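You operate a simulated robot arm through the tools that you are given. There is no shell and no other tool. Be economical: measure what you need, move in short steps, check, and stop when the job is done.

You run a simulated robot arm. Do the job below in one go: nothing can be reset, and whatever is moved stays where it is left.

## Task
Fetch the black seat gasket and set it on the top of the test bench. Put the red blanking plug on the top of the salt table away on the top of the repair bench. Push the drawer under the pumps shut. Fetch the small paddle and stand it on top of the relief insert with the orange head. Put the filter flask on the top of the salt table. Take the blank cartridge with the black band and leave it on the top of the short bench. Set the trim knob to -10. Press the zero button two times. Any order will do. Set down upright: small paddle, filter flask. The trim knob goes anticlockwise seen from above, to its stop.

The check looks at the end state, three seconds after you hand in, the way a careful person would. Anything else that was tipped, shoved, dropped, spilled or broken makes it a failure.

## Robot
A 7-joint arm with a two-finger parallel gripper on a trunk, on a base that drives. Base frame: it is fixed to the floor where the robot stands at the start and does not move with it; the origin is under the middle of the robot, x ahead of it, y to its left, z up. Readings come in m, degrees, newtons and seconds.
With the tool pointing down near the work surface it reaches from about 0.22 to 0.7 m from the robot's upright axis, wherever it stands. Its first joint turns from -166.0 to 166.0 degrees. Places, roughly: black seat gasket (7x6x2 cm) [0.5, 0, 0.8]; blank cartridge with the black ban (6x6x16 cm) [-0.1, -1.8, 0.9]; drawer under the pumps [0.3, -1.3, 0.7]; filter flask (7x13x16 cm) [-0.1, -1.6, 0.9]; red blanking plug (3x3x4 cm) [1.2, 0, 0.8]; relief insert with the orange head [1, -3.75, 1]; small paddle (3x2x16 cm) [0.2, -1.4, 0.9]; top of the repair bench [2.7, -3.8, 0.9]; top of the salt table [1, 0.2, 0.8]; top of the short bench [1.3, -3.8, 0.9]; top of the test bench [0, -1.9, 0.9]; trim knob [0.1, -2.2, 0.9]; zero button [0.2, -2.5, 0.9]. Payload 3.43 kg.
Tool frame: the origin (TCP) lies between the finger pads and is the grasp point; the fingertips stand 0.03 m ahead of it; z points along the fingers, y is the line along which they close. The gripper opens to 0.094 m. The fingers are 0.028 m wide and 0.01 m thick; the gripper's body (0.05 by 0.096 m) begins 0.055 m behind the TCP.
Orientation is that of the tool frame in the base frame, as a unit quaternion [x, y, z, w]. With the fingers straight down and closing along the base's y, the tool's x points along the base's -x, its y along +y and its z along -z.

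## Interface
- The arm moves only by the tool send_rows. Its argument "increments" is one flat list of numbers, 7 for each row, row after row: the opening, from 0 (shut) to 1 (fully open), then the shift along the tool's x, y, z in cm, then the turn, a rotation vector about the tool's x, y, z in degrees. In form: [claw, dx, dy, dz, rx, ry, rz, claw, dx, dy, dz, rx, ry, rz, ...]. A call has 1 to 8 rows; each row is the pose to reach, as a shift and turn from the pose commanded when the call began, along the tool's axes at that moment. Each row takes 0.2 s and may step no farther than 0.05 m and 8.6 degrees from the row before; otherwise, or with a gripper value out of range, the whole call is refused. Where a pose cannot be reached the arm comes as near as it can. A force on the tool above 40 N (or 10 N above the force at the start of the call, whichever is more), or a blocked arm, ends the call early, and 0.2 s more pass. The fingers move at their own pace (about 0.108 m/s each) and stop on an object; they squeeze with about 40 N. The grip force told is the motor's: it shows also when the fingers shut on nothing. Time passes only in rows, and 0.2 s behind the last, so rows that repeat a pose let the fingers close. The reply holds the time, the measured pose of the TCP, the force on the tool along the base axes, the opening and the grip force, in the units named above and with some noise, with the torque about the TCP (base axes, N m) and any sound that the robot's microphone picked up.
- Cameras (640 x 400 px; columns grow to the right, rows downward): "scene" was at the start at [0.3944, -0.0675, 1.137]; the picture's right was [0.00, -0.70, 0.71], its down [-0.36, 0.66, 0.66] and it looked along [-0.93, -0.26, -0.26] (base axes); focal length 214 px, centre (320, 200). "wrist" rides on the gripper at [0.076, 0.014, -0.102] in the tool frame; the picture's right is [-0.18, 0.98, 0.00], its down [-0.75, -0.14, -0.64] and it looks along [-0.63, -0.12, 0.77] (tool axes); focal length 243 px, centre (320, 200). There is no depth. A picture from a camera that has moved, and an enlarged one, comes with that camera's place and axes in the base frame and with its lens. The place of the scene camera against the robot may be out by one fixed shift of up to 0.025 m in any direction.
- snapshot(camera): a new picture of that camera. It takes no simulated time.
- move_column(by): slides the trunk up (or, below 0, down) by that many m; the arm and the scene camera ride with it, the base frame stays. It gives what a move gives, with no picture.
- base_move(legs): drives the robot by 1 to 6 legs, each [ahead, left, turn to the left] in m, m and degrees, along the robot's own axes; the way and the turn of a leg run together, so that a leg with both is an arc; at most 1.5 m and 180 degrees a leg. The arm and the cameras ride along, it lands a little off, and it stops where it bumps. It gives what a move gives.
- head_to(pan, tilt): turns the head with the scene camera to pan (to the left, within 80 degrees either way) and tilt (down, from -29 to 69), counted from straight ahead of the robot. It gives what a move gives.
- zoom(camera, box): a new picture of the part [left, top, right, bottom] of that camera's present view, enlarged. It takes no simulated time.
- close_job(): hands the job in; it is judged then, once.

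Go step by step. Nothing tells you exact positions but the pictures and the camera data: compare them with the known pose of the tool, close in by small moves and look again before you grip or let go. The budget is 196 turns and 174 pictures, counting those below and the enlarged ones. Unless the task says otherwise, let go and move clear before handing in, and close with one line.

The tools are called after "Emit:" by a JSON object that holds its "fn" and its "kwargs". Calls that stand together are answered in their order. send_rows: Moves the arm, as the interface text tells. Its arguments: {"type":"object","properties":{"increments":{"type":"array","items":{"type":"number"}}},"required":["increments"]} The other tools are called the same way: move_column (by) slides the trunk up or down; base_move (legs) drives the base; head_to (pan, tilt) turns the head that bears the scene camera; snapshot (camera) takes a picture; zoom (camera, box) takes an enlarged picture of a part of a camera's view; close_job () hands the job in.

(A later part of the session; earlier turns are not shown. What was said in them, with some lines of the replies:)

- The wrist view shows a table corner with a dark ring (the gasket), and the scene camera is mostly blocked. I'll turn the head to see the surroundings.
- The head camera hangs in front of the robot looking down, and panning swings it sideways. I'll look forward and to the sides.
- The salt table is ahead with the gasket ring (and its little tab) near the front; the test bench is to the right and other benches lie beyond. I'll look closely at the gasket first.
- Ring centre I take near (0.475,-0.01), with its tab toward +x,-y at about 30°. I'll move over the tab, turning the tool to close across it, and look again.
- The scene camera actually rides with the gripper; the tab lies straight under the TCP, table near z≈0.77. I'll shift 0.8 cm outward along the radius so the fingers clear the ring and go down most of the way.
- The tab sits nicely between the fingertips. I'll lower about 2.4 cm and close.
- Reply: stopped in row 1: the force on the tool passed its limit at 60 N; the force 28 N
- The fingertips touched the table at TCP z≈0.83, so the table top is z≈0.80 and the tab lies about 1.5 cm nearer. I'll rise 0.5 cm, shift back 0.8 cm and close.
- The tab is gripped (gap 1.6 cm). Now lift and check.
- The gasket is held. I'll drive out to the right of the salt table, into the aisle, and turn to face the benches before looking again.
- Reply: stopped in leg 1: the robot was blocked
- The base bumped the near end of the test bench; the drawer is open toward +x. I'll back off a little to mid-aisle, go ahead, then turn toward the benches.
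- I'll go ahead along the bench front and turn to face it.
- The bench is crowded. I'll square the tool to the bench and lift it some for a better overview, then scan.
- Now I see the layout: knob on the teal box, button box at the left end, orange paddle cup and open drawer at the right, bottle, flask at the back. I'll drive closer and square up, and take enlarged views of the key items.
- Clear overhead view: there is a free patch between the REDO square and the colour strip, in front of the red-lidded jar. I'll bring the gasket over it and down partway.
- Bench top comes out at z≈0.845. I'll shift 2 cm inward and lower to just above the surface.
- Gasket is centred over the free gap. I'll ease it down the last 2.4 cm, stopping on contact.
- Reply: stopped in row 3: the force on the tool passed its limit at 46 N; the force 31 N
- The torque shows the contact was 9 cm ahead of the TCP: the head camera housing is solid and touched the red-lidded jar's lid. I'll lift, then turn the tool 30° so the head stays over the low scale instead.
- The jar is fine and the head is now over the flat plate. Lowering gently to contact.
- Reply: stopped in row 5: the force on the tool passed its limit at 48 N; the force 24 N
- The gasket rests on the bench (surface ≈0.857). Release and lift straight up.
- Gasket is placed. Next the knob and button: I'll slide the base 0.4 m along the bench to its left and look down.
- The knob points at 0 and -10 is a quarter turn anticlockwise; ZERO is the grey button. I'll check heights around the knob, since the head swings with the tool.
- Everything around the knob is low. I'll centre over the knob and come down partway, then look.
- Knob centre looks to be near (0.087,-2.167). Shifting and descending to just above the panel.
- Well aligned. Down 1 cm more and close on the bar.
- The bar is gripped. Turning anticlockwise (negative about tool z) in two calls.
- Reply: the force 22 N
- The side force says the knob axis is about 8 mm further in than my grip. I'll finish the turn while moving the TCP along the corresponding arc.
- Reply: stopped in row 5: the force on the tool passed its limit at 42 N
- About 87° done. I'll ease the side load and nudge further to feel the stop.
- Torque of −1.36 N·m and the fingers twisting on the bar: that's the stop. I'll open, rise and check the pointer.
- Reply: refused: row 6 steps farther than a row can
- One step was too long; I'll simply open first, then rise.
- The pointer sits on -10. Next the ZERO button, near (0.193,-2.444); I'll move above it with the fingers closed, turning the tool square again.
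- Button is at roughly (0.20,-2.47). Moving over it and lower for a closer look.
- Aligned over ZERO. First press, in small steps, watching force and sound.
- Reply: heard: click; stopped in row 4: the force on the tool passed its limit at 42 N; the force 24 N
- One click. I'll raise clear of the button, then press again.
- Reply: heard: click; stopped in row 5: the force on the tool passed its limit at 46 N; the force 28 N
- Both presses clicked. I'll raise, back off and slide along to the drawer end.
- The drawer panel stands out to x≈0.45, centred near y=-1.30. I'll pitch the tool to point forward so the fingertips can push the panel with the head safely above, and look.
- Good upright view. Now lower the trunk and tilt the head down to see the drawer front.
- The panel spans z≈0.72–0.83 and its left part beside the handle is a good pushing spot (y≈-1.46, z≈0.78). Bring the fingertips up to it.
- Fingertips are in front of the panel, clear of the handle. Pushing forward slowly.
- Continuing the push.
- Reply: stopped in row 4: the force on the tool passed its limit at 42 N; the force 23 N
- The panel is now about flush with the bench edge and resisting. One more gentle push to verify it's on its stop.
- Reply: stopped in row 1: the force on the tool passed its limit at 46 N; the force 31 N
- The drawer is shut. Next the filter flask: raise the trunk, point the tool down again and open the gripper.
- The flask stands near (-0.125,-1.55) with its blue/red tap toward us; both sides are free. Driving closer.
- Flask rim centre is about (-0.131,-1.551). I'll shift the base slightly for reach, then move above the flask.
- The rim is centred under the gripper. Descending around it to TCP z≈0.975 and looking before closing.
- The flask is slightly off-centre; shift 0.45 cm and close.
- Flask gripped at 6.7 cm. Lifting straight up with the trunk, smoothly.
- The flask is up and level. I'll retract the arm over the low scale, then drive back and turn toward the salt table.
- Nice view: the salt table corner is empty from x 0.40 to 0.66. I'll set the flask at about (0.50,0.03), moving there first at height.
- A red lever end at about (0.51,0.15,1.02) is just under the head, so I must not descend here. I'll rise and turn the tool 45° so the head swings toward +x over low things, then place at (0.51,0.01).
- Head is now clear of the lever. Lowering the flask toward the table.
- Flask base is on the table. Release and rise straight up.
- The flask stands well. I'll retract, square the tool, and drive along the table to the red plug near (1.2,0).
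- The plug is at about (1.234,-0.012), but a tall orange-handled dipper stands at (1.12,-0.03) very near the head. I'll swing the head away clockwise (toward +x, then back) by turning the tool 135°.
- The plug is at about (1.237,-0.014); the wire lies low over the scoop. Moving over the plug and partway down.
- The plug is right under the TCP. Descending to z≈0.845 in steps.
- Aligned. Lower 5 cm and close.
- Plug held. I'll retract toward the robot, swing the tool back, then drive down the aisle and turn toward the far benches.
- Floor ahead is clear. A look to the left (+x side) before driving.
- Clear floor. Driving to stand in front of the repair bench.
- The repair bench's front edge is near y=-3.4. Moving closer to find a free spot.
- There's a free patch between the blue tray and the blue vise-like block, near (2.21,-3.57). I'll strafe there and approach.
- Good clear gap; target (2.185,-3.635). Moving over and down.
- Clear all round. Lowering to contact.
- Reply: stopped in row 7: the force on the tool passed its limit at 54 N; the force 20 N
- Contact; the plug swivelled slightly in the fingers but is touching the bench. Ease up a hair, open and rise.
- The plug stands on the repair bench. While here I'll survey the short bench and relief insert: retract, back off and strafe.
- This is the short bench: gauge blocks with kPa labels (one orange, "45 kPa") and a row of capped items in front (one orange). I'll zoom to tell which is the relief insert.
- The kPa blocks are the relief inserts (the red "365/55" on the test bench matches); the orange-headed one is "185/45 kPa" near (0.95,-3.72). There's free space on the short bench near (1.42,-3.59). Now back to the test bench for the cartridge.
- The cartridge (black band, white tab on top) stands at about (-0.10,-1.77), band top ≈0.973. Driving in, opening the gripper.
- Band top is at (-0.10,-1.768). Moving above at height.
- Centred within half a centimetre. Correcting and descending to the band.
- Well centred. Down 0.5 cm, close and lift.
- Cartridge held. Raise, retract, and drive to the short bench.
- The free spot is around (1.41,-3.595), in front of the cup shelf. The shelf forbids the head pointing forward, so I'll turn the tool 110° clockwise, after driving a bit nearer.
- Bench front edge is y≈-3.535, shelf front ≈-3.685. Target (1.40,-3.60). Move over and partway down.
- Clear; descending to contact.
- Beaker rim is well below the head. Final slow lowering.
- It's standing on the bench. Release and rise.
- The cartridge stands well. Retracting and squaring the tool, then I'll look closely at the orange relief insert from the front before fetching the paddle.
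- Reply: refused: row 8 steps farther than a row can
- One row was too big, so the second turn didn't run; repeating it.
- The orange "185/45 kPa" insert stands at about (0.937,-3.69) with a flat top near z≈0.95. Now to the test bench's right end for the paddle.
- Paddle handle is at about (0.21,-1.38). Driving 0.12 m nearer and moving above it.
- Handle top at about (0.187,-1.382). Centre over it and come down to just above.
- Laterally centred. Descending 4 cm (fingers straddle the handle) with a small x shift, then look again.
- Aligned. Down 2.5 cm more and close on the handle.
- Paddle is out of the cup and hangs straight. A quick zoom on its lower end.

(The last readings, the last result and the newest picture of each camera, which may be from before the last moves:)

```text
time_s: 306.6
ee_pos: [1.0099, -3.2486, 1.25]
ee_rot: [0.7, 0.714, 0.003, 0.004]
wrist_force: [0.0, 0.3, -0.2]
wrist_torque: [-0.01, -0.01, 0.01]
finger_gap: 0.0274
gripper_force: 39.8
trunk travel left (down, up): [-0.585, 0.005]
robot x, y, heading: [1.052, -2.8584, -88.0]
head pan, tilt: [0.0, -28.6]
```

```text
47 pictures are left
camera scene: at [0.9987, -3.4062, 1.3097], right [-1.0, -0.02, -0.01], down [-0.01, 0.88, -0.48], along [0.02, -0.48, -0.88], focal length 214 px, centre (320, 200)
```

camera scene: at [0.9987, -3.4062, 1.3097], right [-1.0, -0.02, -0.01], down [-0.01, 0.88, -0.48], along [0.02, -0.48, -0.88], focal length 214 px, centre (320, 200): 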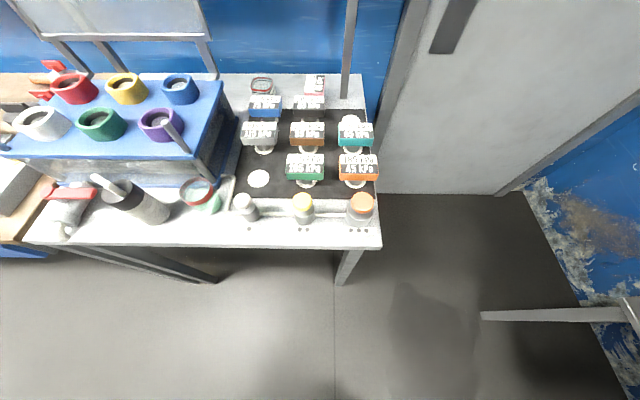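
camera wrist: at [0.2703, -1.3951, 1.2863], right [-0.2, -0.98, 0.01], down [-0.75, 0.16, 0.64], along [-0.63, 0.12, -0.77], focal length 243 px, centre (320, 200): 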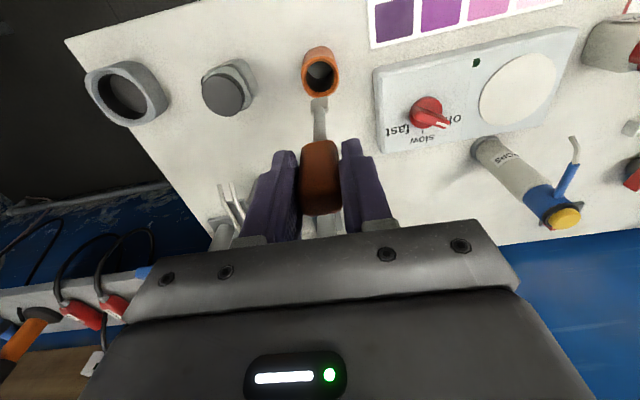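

The paddle has a small square flat foot. The insert is confirmed near (0.94,-3.685). Driving closer and centring above it.

Emit:
{"fn": "base_move", "kwargs": {"legs": [[0.2, 0, -2]]}}

Emit:
{"fn": "head_to", "kwargs": {"pan": 0, "tilt": 0}}

Emit:
{"fn": "snapshot", "kwargs": {"camera": "scene"}}

Emit:
{"fn": "snapshot", "kwargs": {"camera": "wrist"}}

```text
time_s: 308.2
ee_pos: [0.9981, -3.452, 1.2506]
ee_rot: [0.714, 0.7, 0.002, 0.005]
wrist_force: [0.5, 0.2, -0.9]
wrist_torque: [-0.01, -0.04, -0.02]
finger_gap: 0.0272
gripper_force: 40.0
trunk travel left (down, up): [-0.585, 0.005]
robot x, y, heading: [1.0528, -3.0571, -89.9]
head pan, tilt: [0.0, -28.6]
```

```text
time_s: 309.1
ee_pos: [0.9985, -3.4509, 1.2509]
ee_rot: [0.713, 0.701, 0.002, 0.004]
wrist_force: [0.4, 0.2, -1.7]
wrist_torque: [0.02, -0.03, 0.0]
finger_gap: 0.027
gripper_force: 39.8
trunk travel left (down, up): [-0.585, 0.005]
robot x, y, heading: [1.053, -3.0615, -89.7]
head pan, tilt: [0.0, 0.0]
```

```text
46 pictures are left
camera scene: at [0.9822, -3.5683, 1.2865], right [-1.0, 0.02, -0.01], down [0.02, 1.0, 0.0], along [0.01, 0.0, -1.0], focal length 214 px, centre (320, 200)
```

scene: 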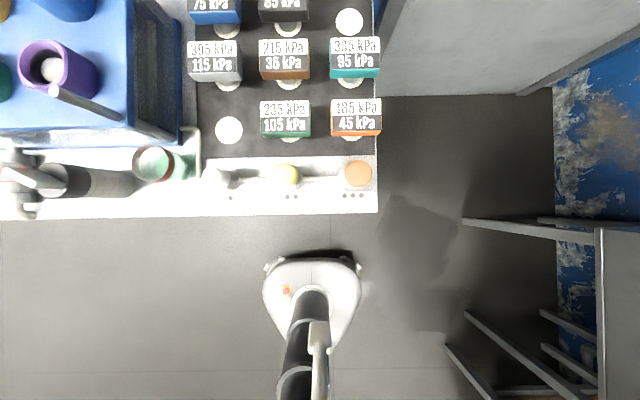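

```text
45 pictures are left
camera wrist: at [1.0127, -3.3747, 1.3518], right [0.98, -0.2, 0.01], down [-0.16, -0.75, 0.64], along [-0.12, -0.63, -0.77], focal length 243 px, centre (320, 200)
```

wrist: 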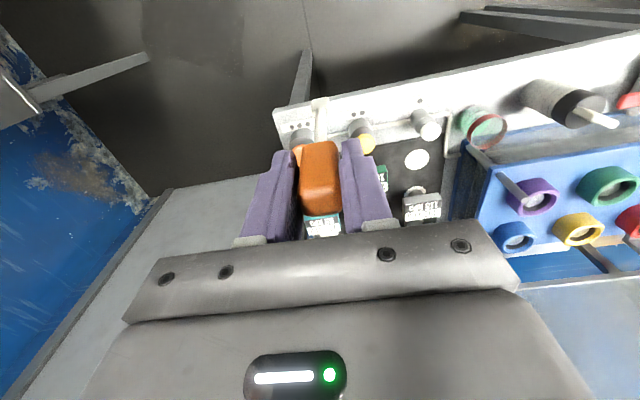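

Insert top centre at (0.936,-3.693), about 7.9×5.5 cm. Moving the paddle above it.

Emit:
{"fn": "send_rows", "kwargs": {"increments": [0, -4, -1, 0, 0, 0, 0, 0, -8, -2, 0, 0, 0, 0, 0, -12, -3, 0, 0, 0, 0, 0, -16, -4, 0, 0, 0, 0, 0, -20, -5, 0, 0, 0, 0, 0, -24.2, -5.8, 0, 0, 0, 0, 0, -24.2, -5.8, 4, 0, 0, 0, 0, -24.2, -5.8, 8, 0, 0, 0]}}

Emit:
{"fn": "snapshot", "kwargs": {"camera": "wrist"}}

Emit:
{"fn": "snapshot", "kwargs": {"camera": "scene"}}

```text
time_s: 310.9
ee_pos: [0.941, -3.6929, 1.1703]
ee_rot: [0.713, 0.701, 0.002, 0.003]
wrist_force: [-0.3, -0.5, -1.5]
wrist_torque: [0.04, 0.01, -0.03]
finger_gap: 0.027
gripper_force: 39.8
trunk travel left (down, up): [-0.585, 0.005]
robot x, y, heading: [1.0514, -3.0606, -90.0]
head pan, tilt: [0.0, 0.0]
```

```text
44 pictures are left
camera wrist: at [0.9557, -3.6179, 1.2716], right [0.98, -0.2, 0.01], down [-0.16, -0.75, 0.64], along [-0.12, -0.63, -0.77], focal length 243 px, centre (320, 200)
```

wrist: 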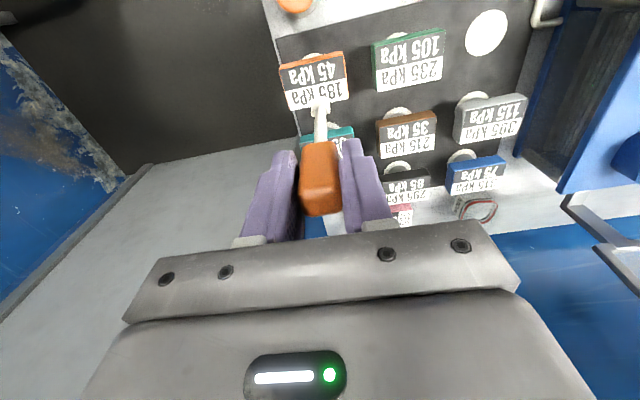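

```text
43 pictures are left
camera scene: at [0.9252, -3.8114, 1.2061], right [-1.0, 0.02, -0.01], down [0.02, 1.0, 0.0], along [0.01, 0.0, -1.0], focal length 214 px, centre (320, 200)
```

scene: 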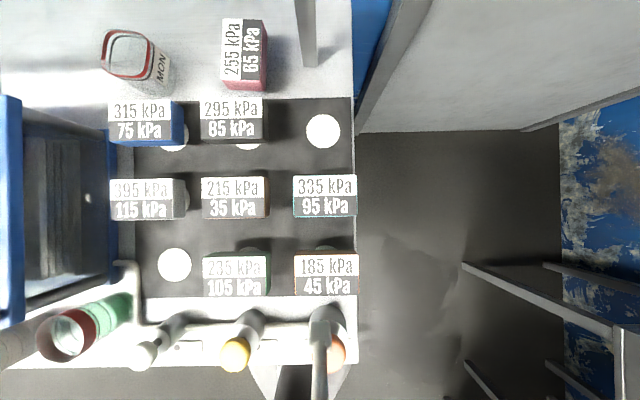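

Nearly centred; small correction and lower to ~2 cm above, then re-check.

Emit:
{"fn": "send_rows", "kwargs": {"increments": [0, -0.4, -0.6, 2, 0, 0, 0, 0, -0.4, -0.6, 4.5, 0, 0, 0, 0, -0.4, -0.6, 6.5, 0, 0, 0]}}

Emit:
{"fn": "zoom", "kwargs": {"camera": "wrist", "box": [240, 40, 400, 160]}}

```text
time_s: 311.7
ee_pos: [0.9323, -3.6986, 1.1058]
ee_rot: [0.713, 0.701, 0.002, 0.005]
wrist_force: [-0.3, -0.2, 0.6]
wrist_torque: [0.01, -0.01, 0.01]
finger_gap: 0.0272
gripper_force: 39.6
trunk travel left (down, up): [-0.585, 0.005]
robot x, y, heading: [1.0522, -3.0622, -90.1]
head pan, tilt: [0.0, 0.0]
```

```text
3.33 times, centred on (320, 100) of wrist
camera zoom: at [0.9466, -3.6222, 1.208], right [0.98, -0.2, 0.01], down [-0.16, -0.75, 0.64], along [-0.12, -0.63, -0.77], focal length 809 px, centre (320, 533)
```

zoom: 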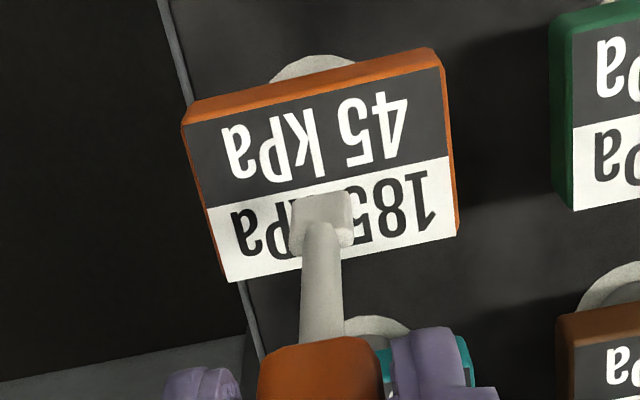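

The foot will land near the centre of the block. Lowering in small steps with force checks.

Emit:
{"fn": "send_rows", "kwargs": {"increments": [0, 0, 0.2, 0.7, 0, 0, 0, 0, 0, 0.2, 1.2, 0, 0, 0, 0, 0, 0.2, 1.5, 0, 0, 0]}}

Emit:
{"fn": "zoom", "kwargs": {"camera": "wrist", "box": [240, 40, 400, 160]}}

```text
time_s: 312.5
ee_pos: [0.9348, -3.6967, 1.0926]
ee_rot: [0.713, 0.701, 0.002, 0.005]
wrist_force: [0.1, -0.4, -1.0]
wrist_torque: [0.01, -0.02, -0.01]
finger_gap: 0.027
gripper_force: 40.1
trunk travel left (down, up): [-0.585, 0.005]
robot x, y, heading: [1.0525, -3.0612, -90.4]
head pan, tilt: [0.0, 0.0]
```

```text
3.33 times, centred on (320, 100) of wrist
camera zoom: at [0.9482, -3.6209, 1.1936], right [0.98, -0.2, 0.01], down [-0.16, -0.75, 0.64], along [-0.12, -0.63, -0.77], focal length 809 px, centre (320, 533)
```

zoom: 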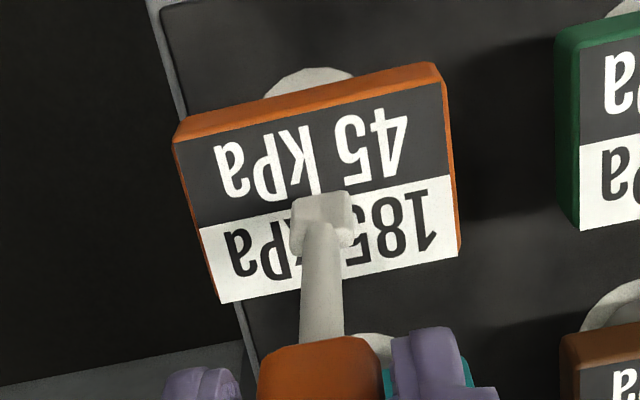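

About 0.7 cm to go.

Emit:
{"fn": "send_rows", "kwargs": {"increments": [0, 0, 0, 0.4, 0, 0, 0, 0, 0, 0, 0.6, 0, 0, 0]}}

```text
time_s: 313.1
ee_pos: [0.9338, -3.6974, 1.0855]
ee_rot: [0.713, 0.701, 0.001, 0.004]
wrist_force: [-0.2, -1.3, -0.5]
wrist_torque: [-0.01, 0.01, -0.01]
finger_gap: 0.0274
gripper_force: 40.0
trunk travel left (down, up): [-0.585, 0.005]
robot x, y, heading: [1.0513, -3.0625, -89.8]
head pan, tilt: [0.0, 0.0]
```

Emit:
{"fn": "send_rows", "kwargs": {"increments": [0, 0, 0, 0.3, 0, 0, 0, 0, 0, 0, 0.5, 0, 0, 0]}}

Emit:
{"fn": "zoom", "kwargs": {"camera": "wrist", "box": [240, 40, 400, 160]}}

```text
time_s: 313.7
ee_pos: [0.9334, -3.6963, 1.0801]
ee_rot: [0.713, 0.701, 0.001, 0.004]
wrist_force: [0.3, 0.1, -1.1]
wrist_torque: [-0.01, 0.01, -0.01]
finger_gap: 0.0272
gripper_force: 39.5
trunk travel left (down, up): [-0.585, 0.005]
robot x, y, heading: [1.0506, -3.061, -90.0]
head pan, tilt: [0.0, 0.0]
```

```text
3.33 times, centred on (320, 100) of wrist
camera zoom: at [0.9485, -3.6199, 1.1812], right [0.98, -0.2, 0.01], down [-0.16, -0.75, 0.64], along [-0.12, -0.63, -0.77], focal length 809 px, centre (320, 533)
```

zoom: 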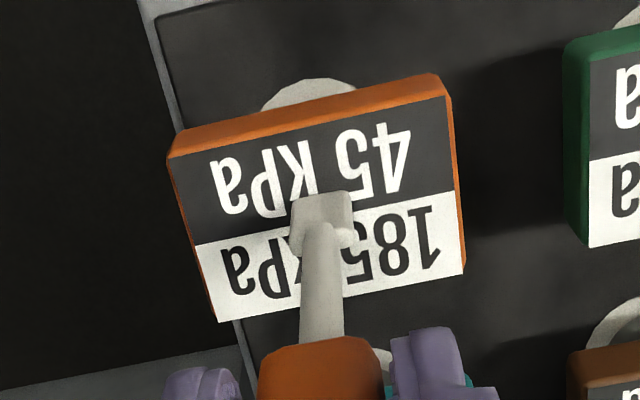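

Emit:
{"fn": "send_rows", "kwargs": {"increments": [0, 0, 0, 0.3, 0, 0, 0, 0, 0, 0, 0.5, 0, 0, 0]}}

Emit:
{"fn": "zoom", "kwargs": {"camera": "wrist", "box": [240, 40, 400, 160]}}

```text
time_s: 314.3
ee_pos: [0.9334, -3.6957, 1.0757]
ee_rot: [0.713, 0.701, 0.002, 0.005]
wrist_force: [0.0, -0.3, 1.7]
wrist_torque: [-0.02, -0.02, -0.01]
finger_gap: 0.0274
gripper_force: 40.2
trunk travel left (down, up): [-0.585, 0.005]
robot x, y, heading: [1.0551, -3.0609, -89.7]
head pan, tilt: [0.0, 0.0]
```

```text
3.33 times, centred on (320, 100) of wrist
camera zoom: at [0.9475, -3.6202, 1.1774], right [0.98, -0.2, 0.01], down [-0.16, -0.75, 0.64], along [-0.12, -0.63, -0.77], focal length 809 px, centre (320, 533)
```

zoom: 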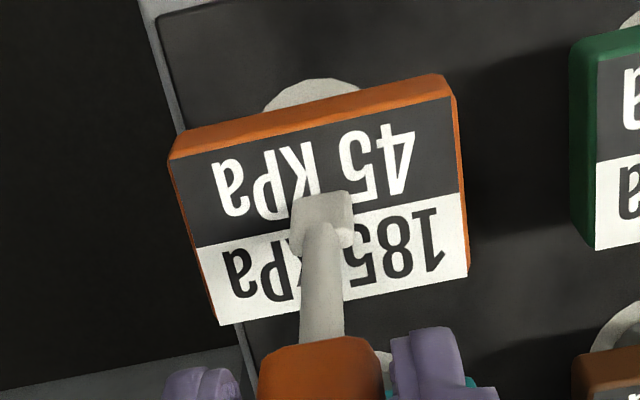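

Emit:
{"fn": "send_rows", "kwargs": {"increments": [0, 0, 0, 0.15, 0, 0, 0, 0, 0, 0, 0.25, 0, 0, 0]}}

Emit:
{"fn": "zoom", "kwargs": {"camera": "wrist", "box": [240, 40, 400, 160]}}

```text
time_s: 314.9
ee_pos: [0.9334, -3.6961, 1.0755]
ee_rot: [0.713, 0.701, -0.001, 0.006]
wrist_force: [-0.5, 0.5, 20.8]
wrist_torque: [0.06, 0.12, 0.01]
finger_gap: 0.0271
gripper_force: 39.7
trunk travel left (down, up): [-0.585, 0.005]
robot x, y, heading: [1.0517, -3.0616, -90.1]
head pan, tilt: [0.0, 0.0]
```

```text
3.33 times, centred on (320, 100) of wrist
camera zoom: at [0.9475, -3.6193, 1.1768], right [0.98, -0.2, 0.01], down [-0.16, -0.75, 0.65], along [-0.12, -0.64, -0.76], focal length 809 px, centre (320, 533)
```

zoom: 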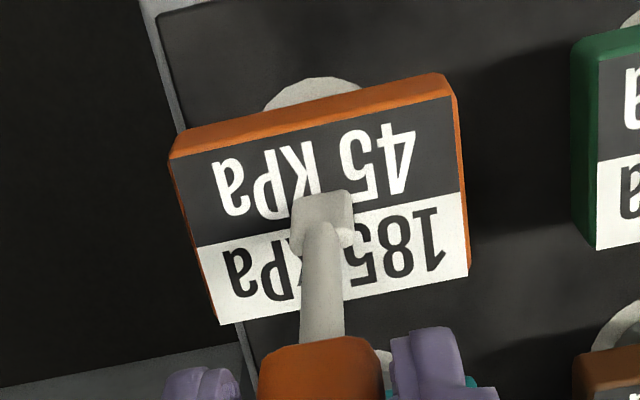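

Firm contact, foot flat on the block centre. Relieve the load by 2 mm, then open gradually.

Emit:
{"fn": "send_rows", "kwargs": {"increments": [0, 0, 0, -0.22, 0, 0, 0, 0, 0, 0, -0.22, 0, 0, 0]}}

Emit:
{"fn": "send_rows", "kwargs": {"increments": [0.32, 0, 0, 0, 0, 0, 0, 0.36, 0, 0, 0, 0, 0, 0, 0.42, 0, 0, 0, 0, 0, 0, 0.5, 0, 0, 0, 0, 0, 0]}}

Emit:
{"fn": "snapshot", "kwargs": {"camera": "wrist"}}

```text
time_s: 315.5
ee_pos: [0.9331, -3.695, 1.0763]
ee_rot: [0.713, 0.701, 0.001, 0.005]
wrist_force: [-0.6, -2.3, 13.3]
wrist_torque: [-0.39, 0.09, 0.02]
finger_gap: 0.0272
gripper_force: 39.7
trunk travel left (down, up): [-0.585, 0.005]
robot x, y, heading: [1.0519, -3.0587, -90.1]
head pan, tilt: [0.0, 0.0]
```

```text
time_s: 316.5
ee_pos: [0.9326, -3.697, 1.0748]
ee_rot: [0.713, 0.701, 0.002, 0.004]
wrist_force: [0.1, 0.1, 0.4]
wrist_torque: [0.0, -0.02, -0.01]
finger_gap: 0.0468
gripper_force: 0.1
trunk travel left (down, up): [-0.585, 0.005]
robot x, y, heading: [1.0522, -3.0623, -90.2]
head pan, tilt: [0.0, 0.0]
```

```text
37 pictures are left
camera wrist: at [0.9475, -3.6203, 1.1766], right [0.98, -0.2, 0.01], down [-0.16, -0.75, 0.64], along [-0.12, -0.63, -0.77], focal length 243 px, centre (320, 200)
```

wrist: 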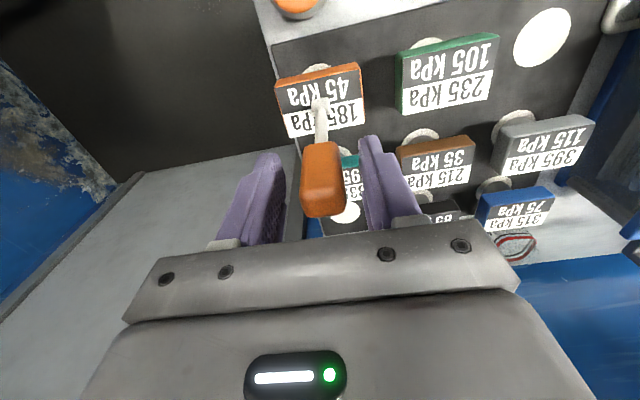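

The paddle stands on its own. Rise straight up and check.

Emit:
{"fn": "send_rows", "kwargs": {"increments": [0.5, 0, 0, -1, 0, 0, 0, 0.5, 0, 0, -3, 0, 0, 0, 0.5, 0, 0, -6, 0, 0, 0, 0.5, 0, 0, -10, 0, 0, 0, 0.5, 0, 0, -14, 0, 0, 0, 0.5, 3, 0, -17, 0, 0, 0, 0.5, 7, 0, -17, 0, 0, 0, 0.5, 11.5, 0, -17, 0, 0, 0]}}

Emit:
{"fn": "snapshot", "kwargs": {"camera": "scene"}}

```text
time_s: 318.3
ee_pos: [0.9353, -3.5769, 1.2463]
ee_rot: [0.713, 0.701, 0.001, 0.004]
wrist_force: [-0.4, 0.4, 0.2]
wrist_torque: [-0.03, 0.03, 0.01]
finger_gap: 0.0471
gripper_force: 0.1
trunk travel left (down, up): [-0.585, 0.005]
robot x, y, heading: [1.0546, -3.0625, -89.8]
head pan, tilt: [0.0, 0.0]
```

```text
36 pictures are left
camera scene: at [0.9189, -3.6943, 1.2824], right [-1.0, 0.02, -0.01], down [0.02, 1.0, 0.0], along [0.01, -0.01, -1.0], focal length 214 px, centre (320, 200)
```

scene: 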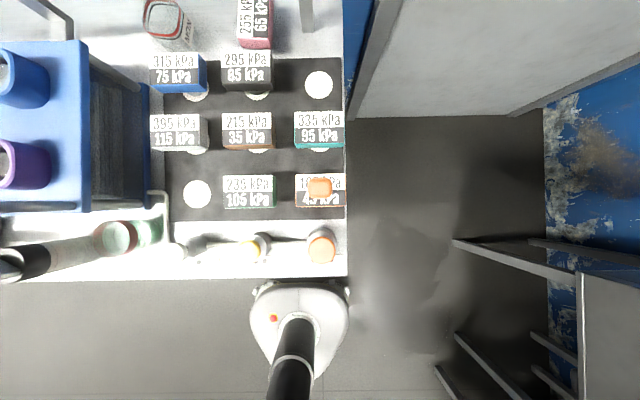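

The paddle is upright on the orange insert. I'll retract, back off and take a last look.

Emit:
{"fn": "send_rows", "kwargs": {"increments": [0.5, 4, 0, 0, 0, 0, 0, 0.5, 8, 0, 0, 0, 0, 0, 0.5, 12, 0, 0, 0, 0, 0, 0.5, 15, 0, 0, 0, 0, 0]}}

Emit:
{"fn": "base_move", "kwargs": {"legs": [[-0.4, 0, 0]]}}

Emit:
{"fn": "head_to", "kwargs": {"pan": 0, "tilt": -29}}

Emit:
{"fn": "zoom", "kwargs": {"camera": "scene", "box": [100, 0, 480, 240]}}

```text
time_s: 319.3
ee_pos: [0.9415, -3.4289, 1.2437]
ee_rot: [0.713, 0.701, 0.002, 0.005]
wrist_force: [0.2, -0.5, 0.2]
wrist_torque: [0.0, -0.02, -0.02]
finger_gap: 0.047
gripper_force: 0.0
trunk travel left (down, up): [-0.585, 0.005]
robot x, y, heading: [1.0551, -3.0611, -90.1]
head pan, tilt: [0.0, 0.0]
```

```text
time_s: 321.8
ee_pos: [0.9401, -3.0271, 1.244]
ee_rot: [0.716, 0.698, 0.002, 0.004]
wrist_force: [0.0, 0.4, 0.9]
wrist_torque: [0.0, 0.0, 0.0]
finger_gap: 0.0469
gripper_force: 0.0
trunk travel left (down, up): [-0.585, 0.005]
robot x, y, heading: [1.0544, -2.6612, -90.3]
head pan, tilt: [0.0, 0.0]
```

```text
time_s: 322.8
ee_pos: [0.9405, -3.0281, 1.2446]
ee_rot: [0.716, 0.698, 0.002, 0.004]
wrist_force: [-0.2, 0.1, 0.0]
wrist_torque: [0.01, -0.04, -0.02]
finger_gap: 0.0471
gripper_force: 0.0
trunk travel left (down, up): [-0.585, 0.005]
robot x, y, heading: [1.052, -2.6588, -90.4]
head pan, tilt: [0.0, -28.6]
```

```text
1.67 times, centred on (290, 120) of scene
camera zoom: at [0.9215, -3.1858, 1.3024], right [-1.0, 0.02, -0.01], down [0.03, 0.88, -0.48], along [0.0, -0.48, -0.88], focal length 358 px, centre (370, 333)
```

zoom: 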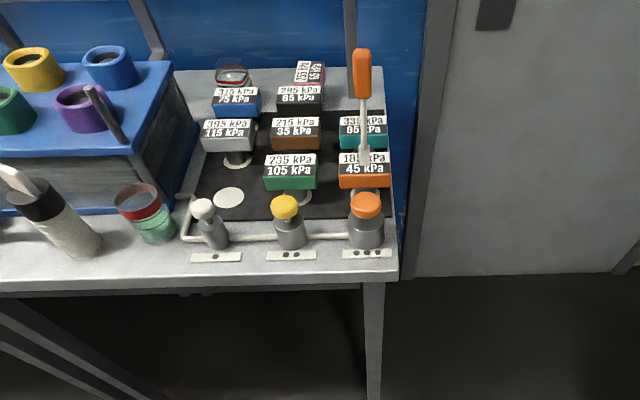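

The paddle stands upright on the orange relief insert and the cartridge stands on the short bench. All eight jobs are done and the gripper is clear, so I'm handing in.

Emit:
{"fn": "close_job", "kwargs": {}}

```text
The job is handed in.
```

I finished all eight jobs and handed in: the gasket, plug, flask, cartridge and paddle are in place, the drawer is shut, the trim knob is at its -10 stop, and the zero button clicked twice. While I was setting the gasket down, the head touched the lid of the red-lidded jar with about 46 N; the jar stayed upright.
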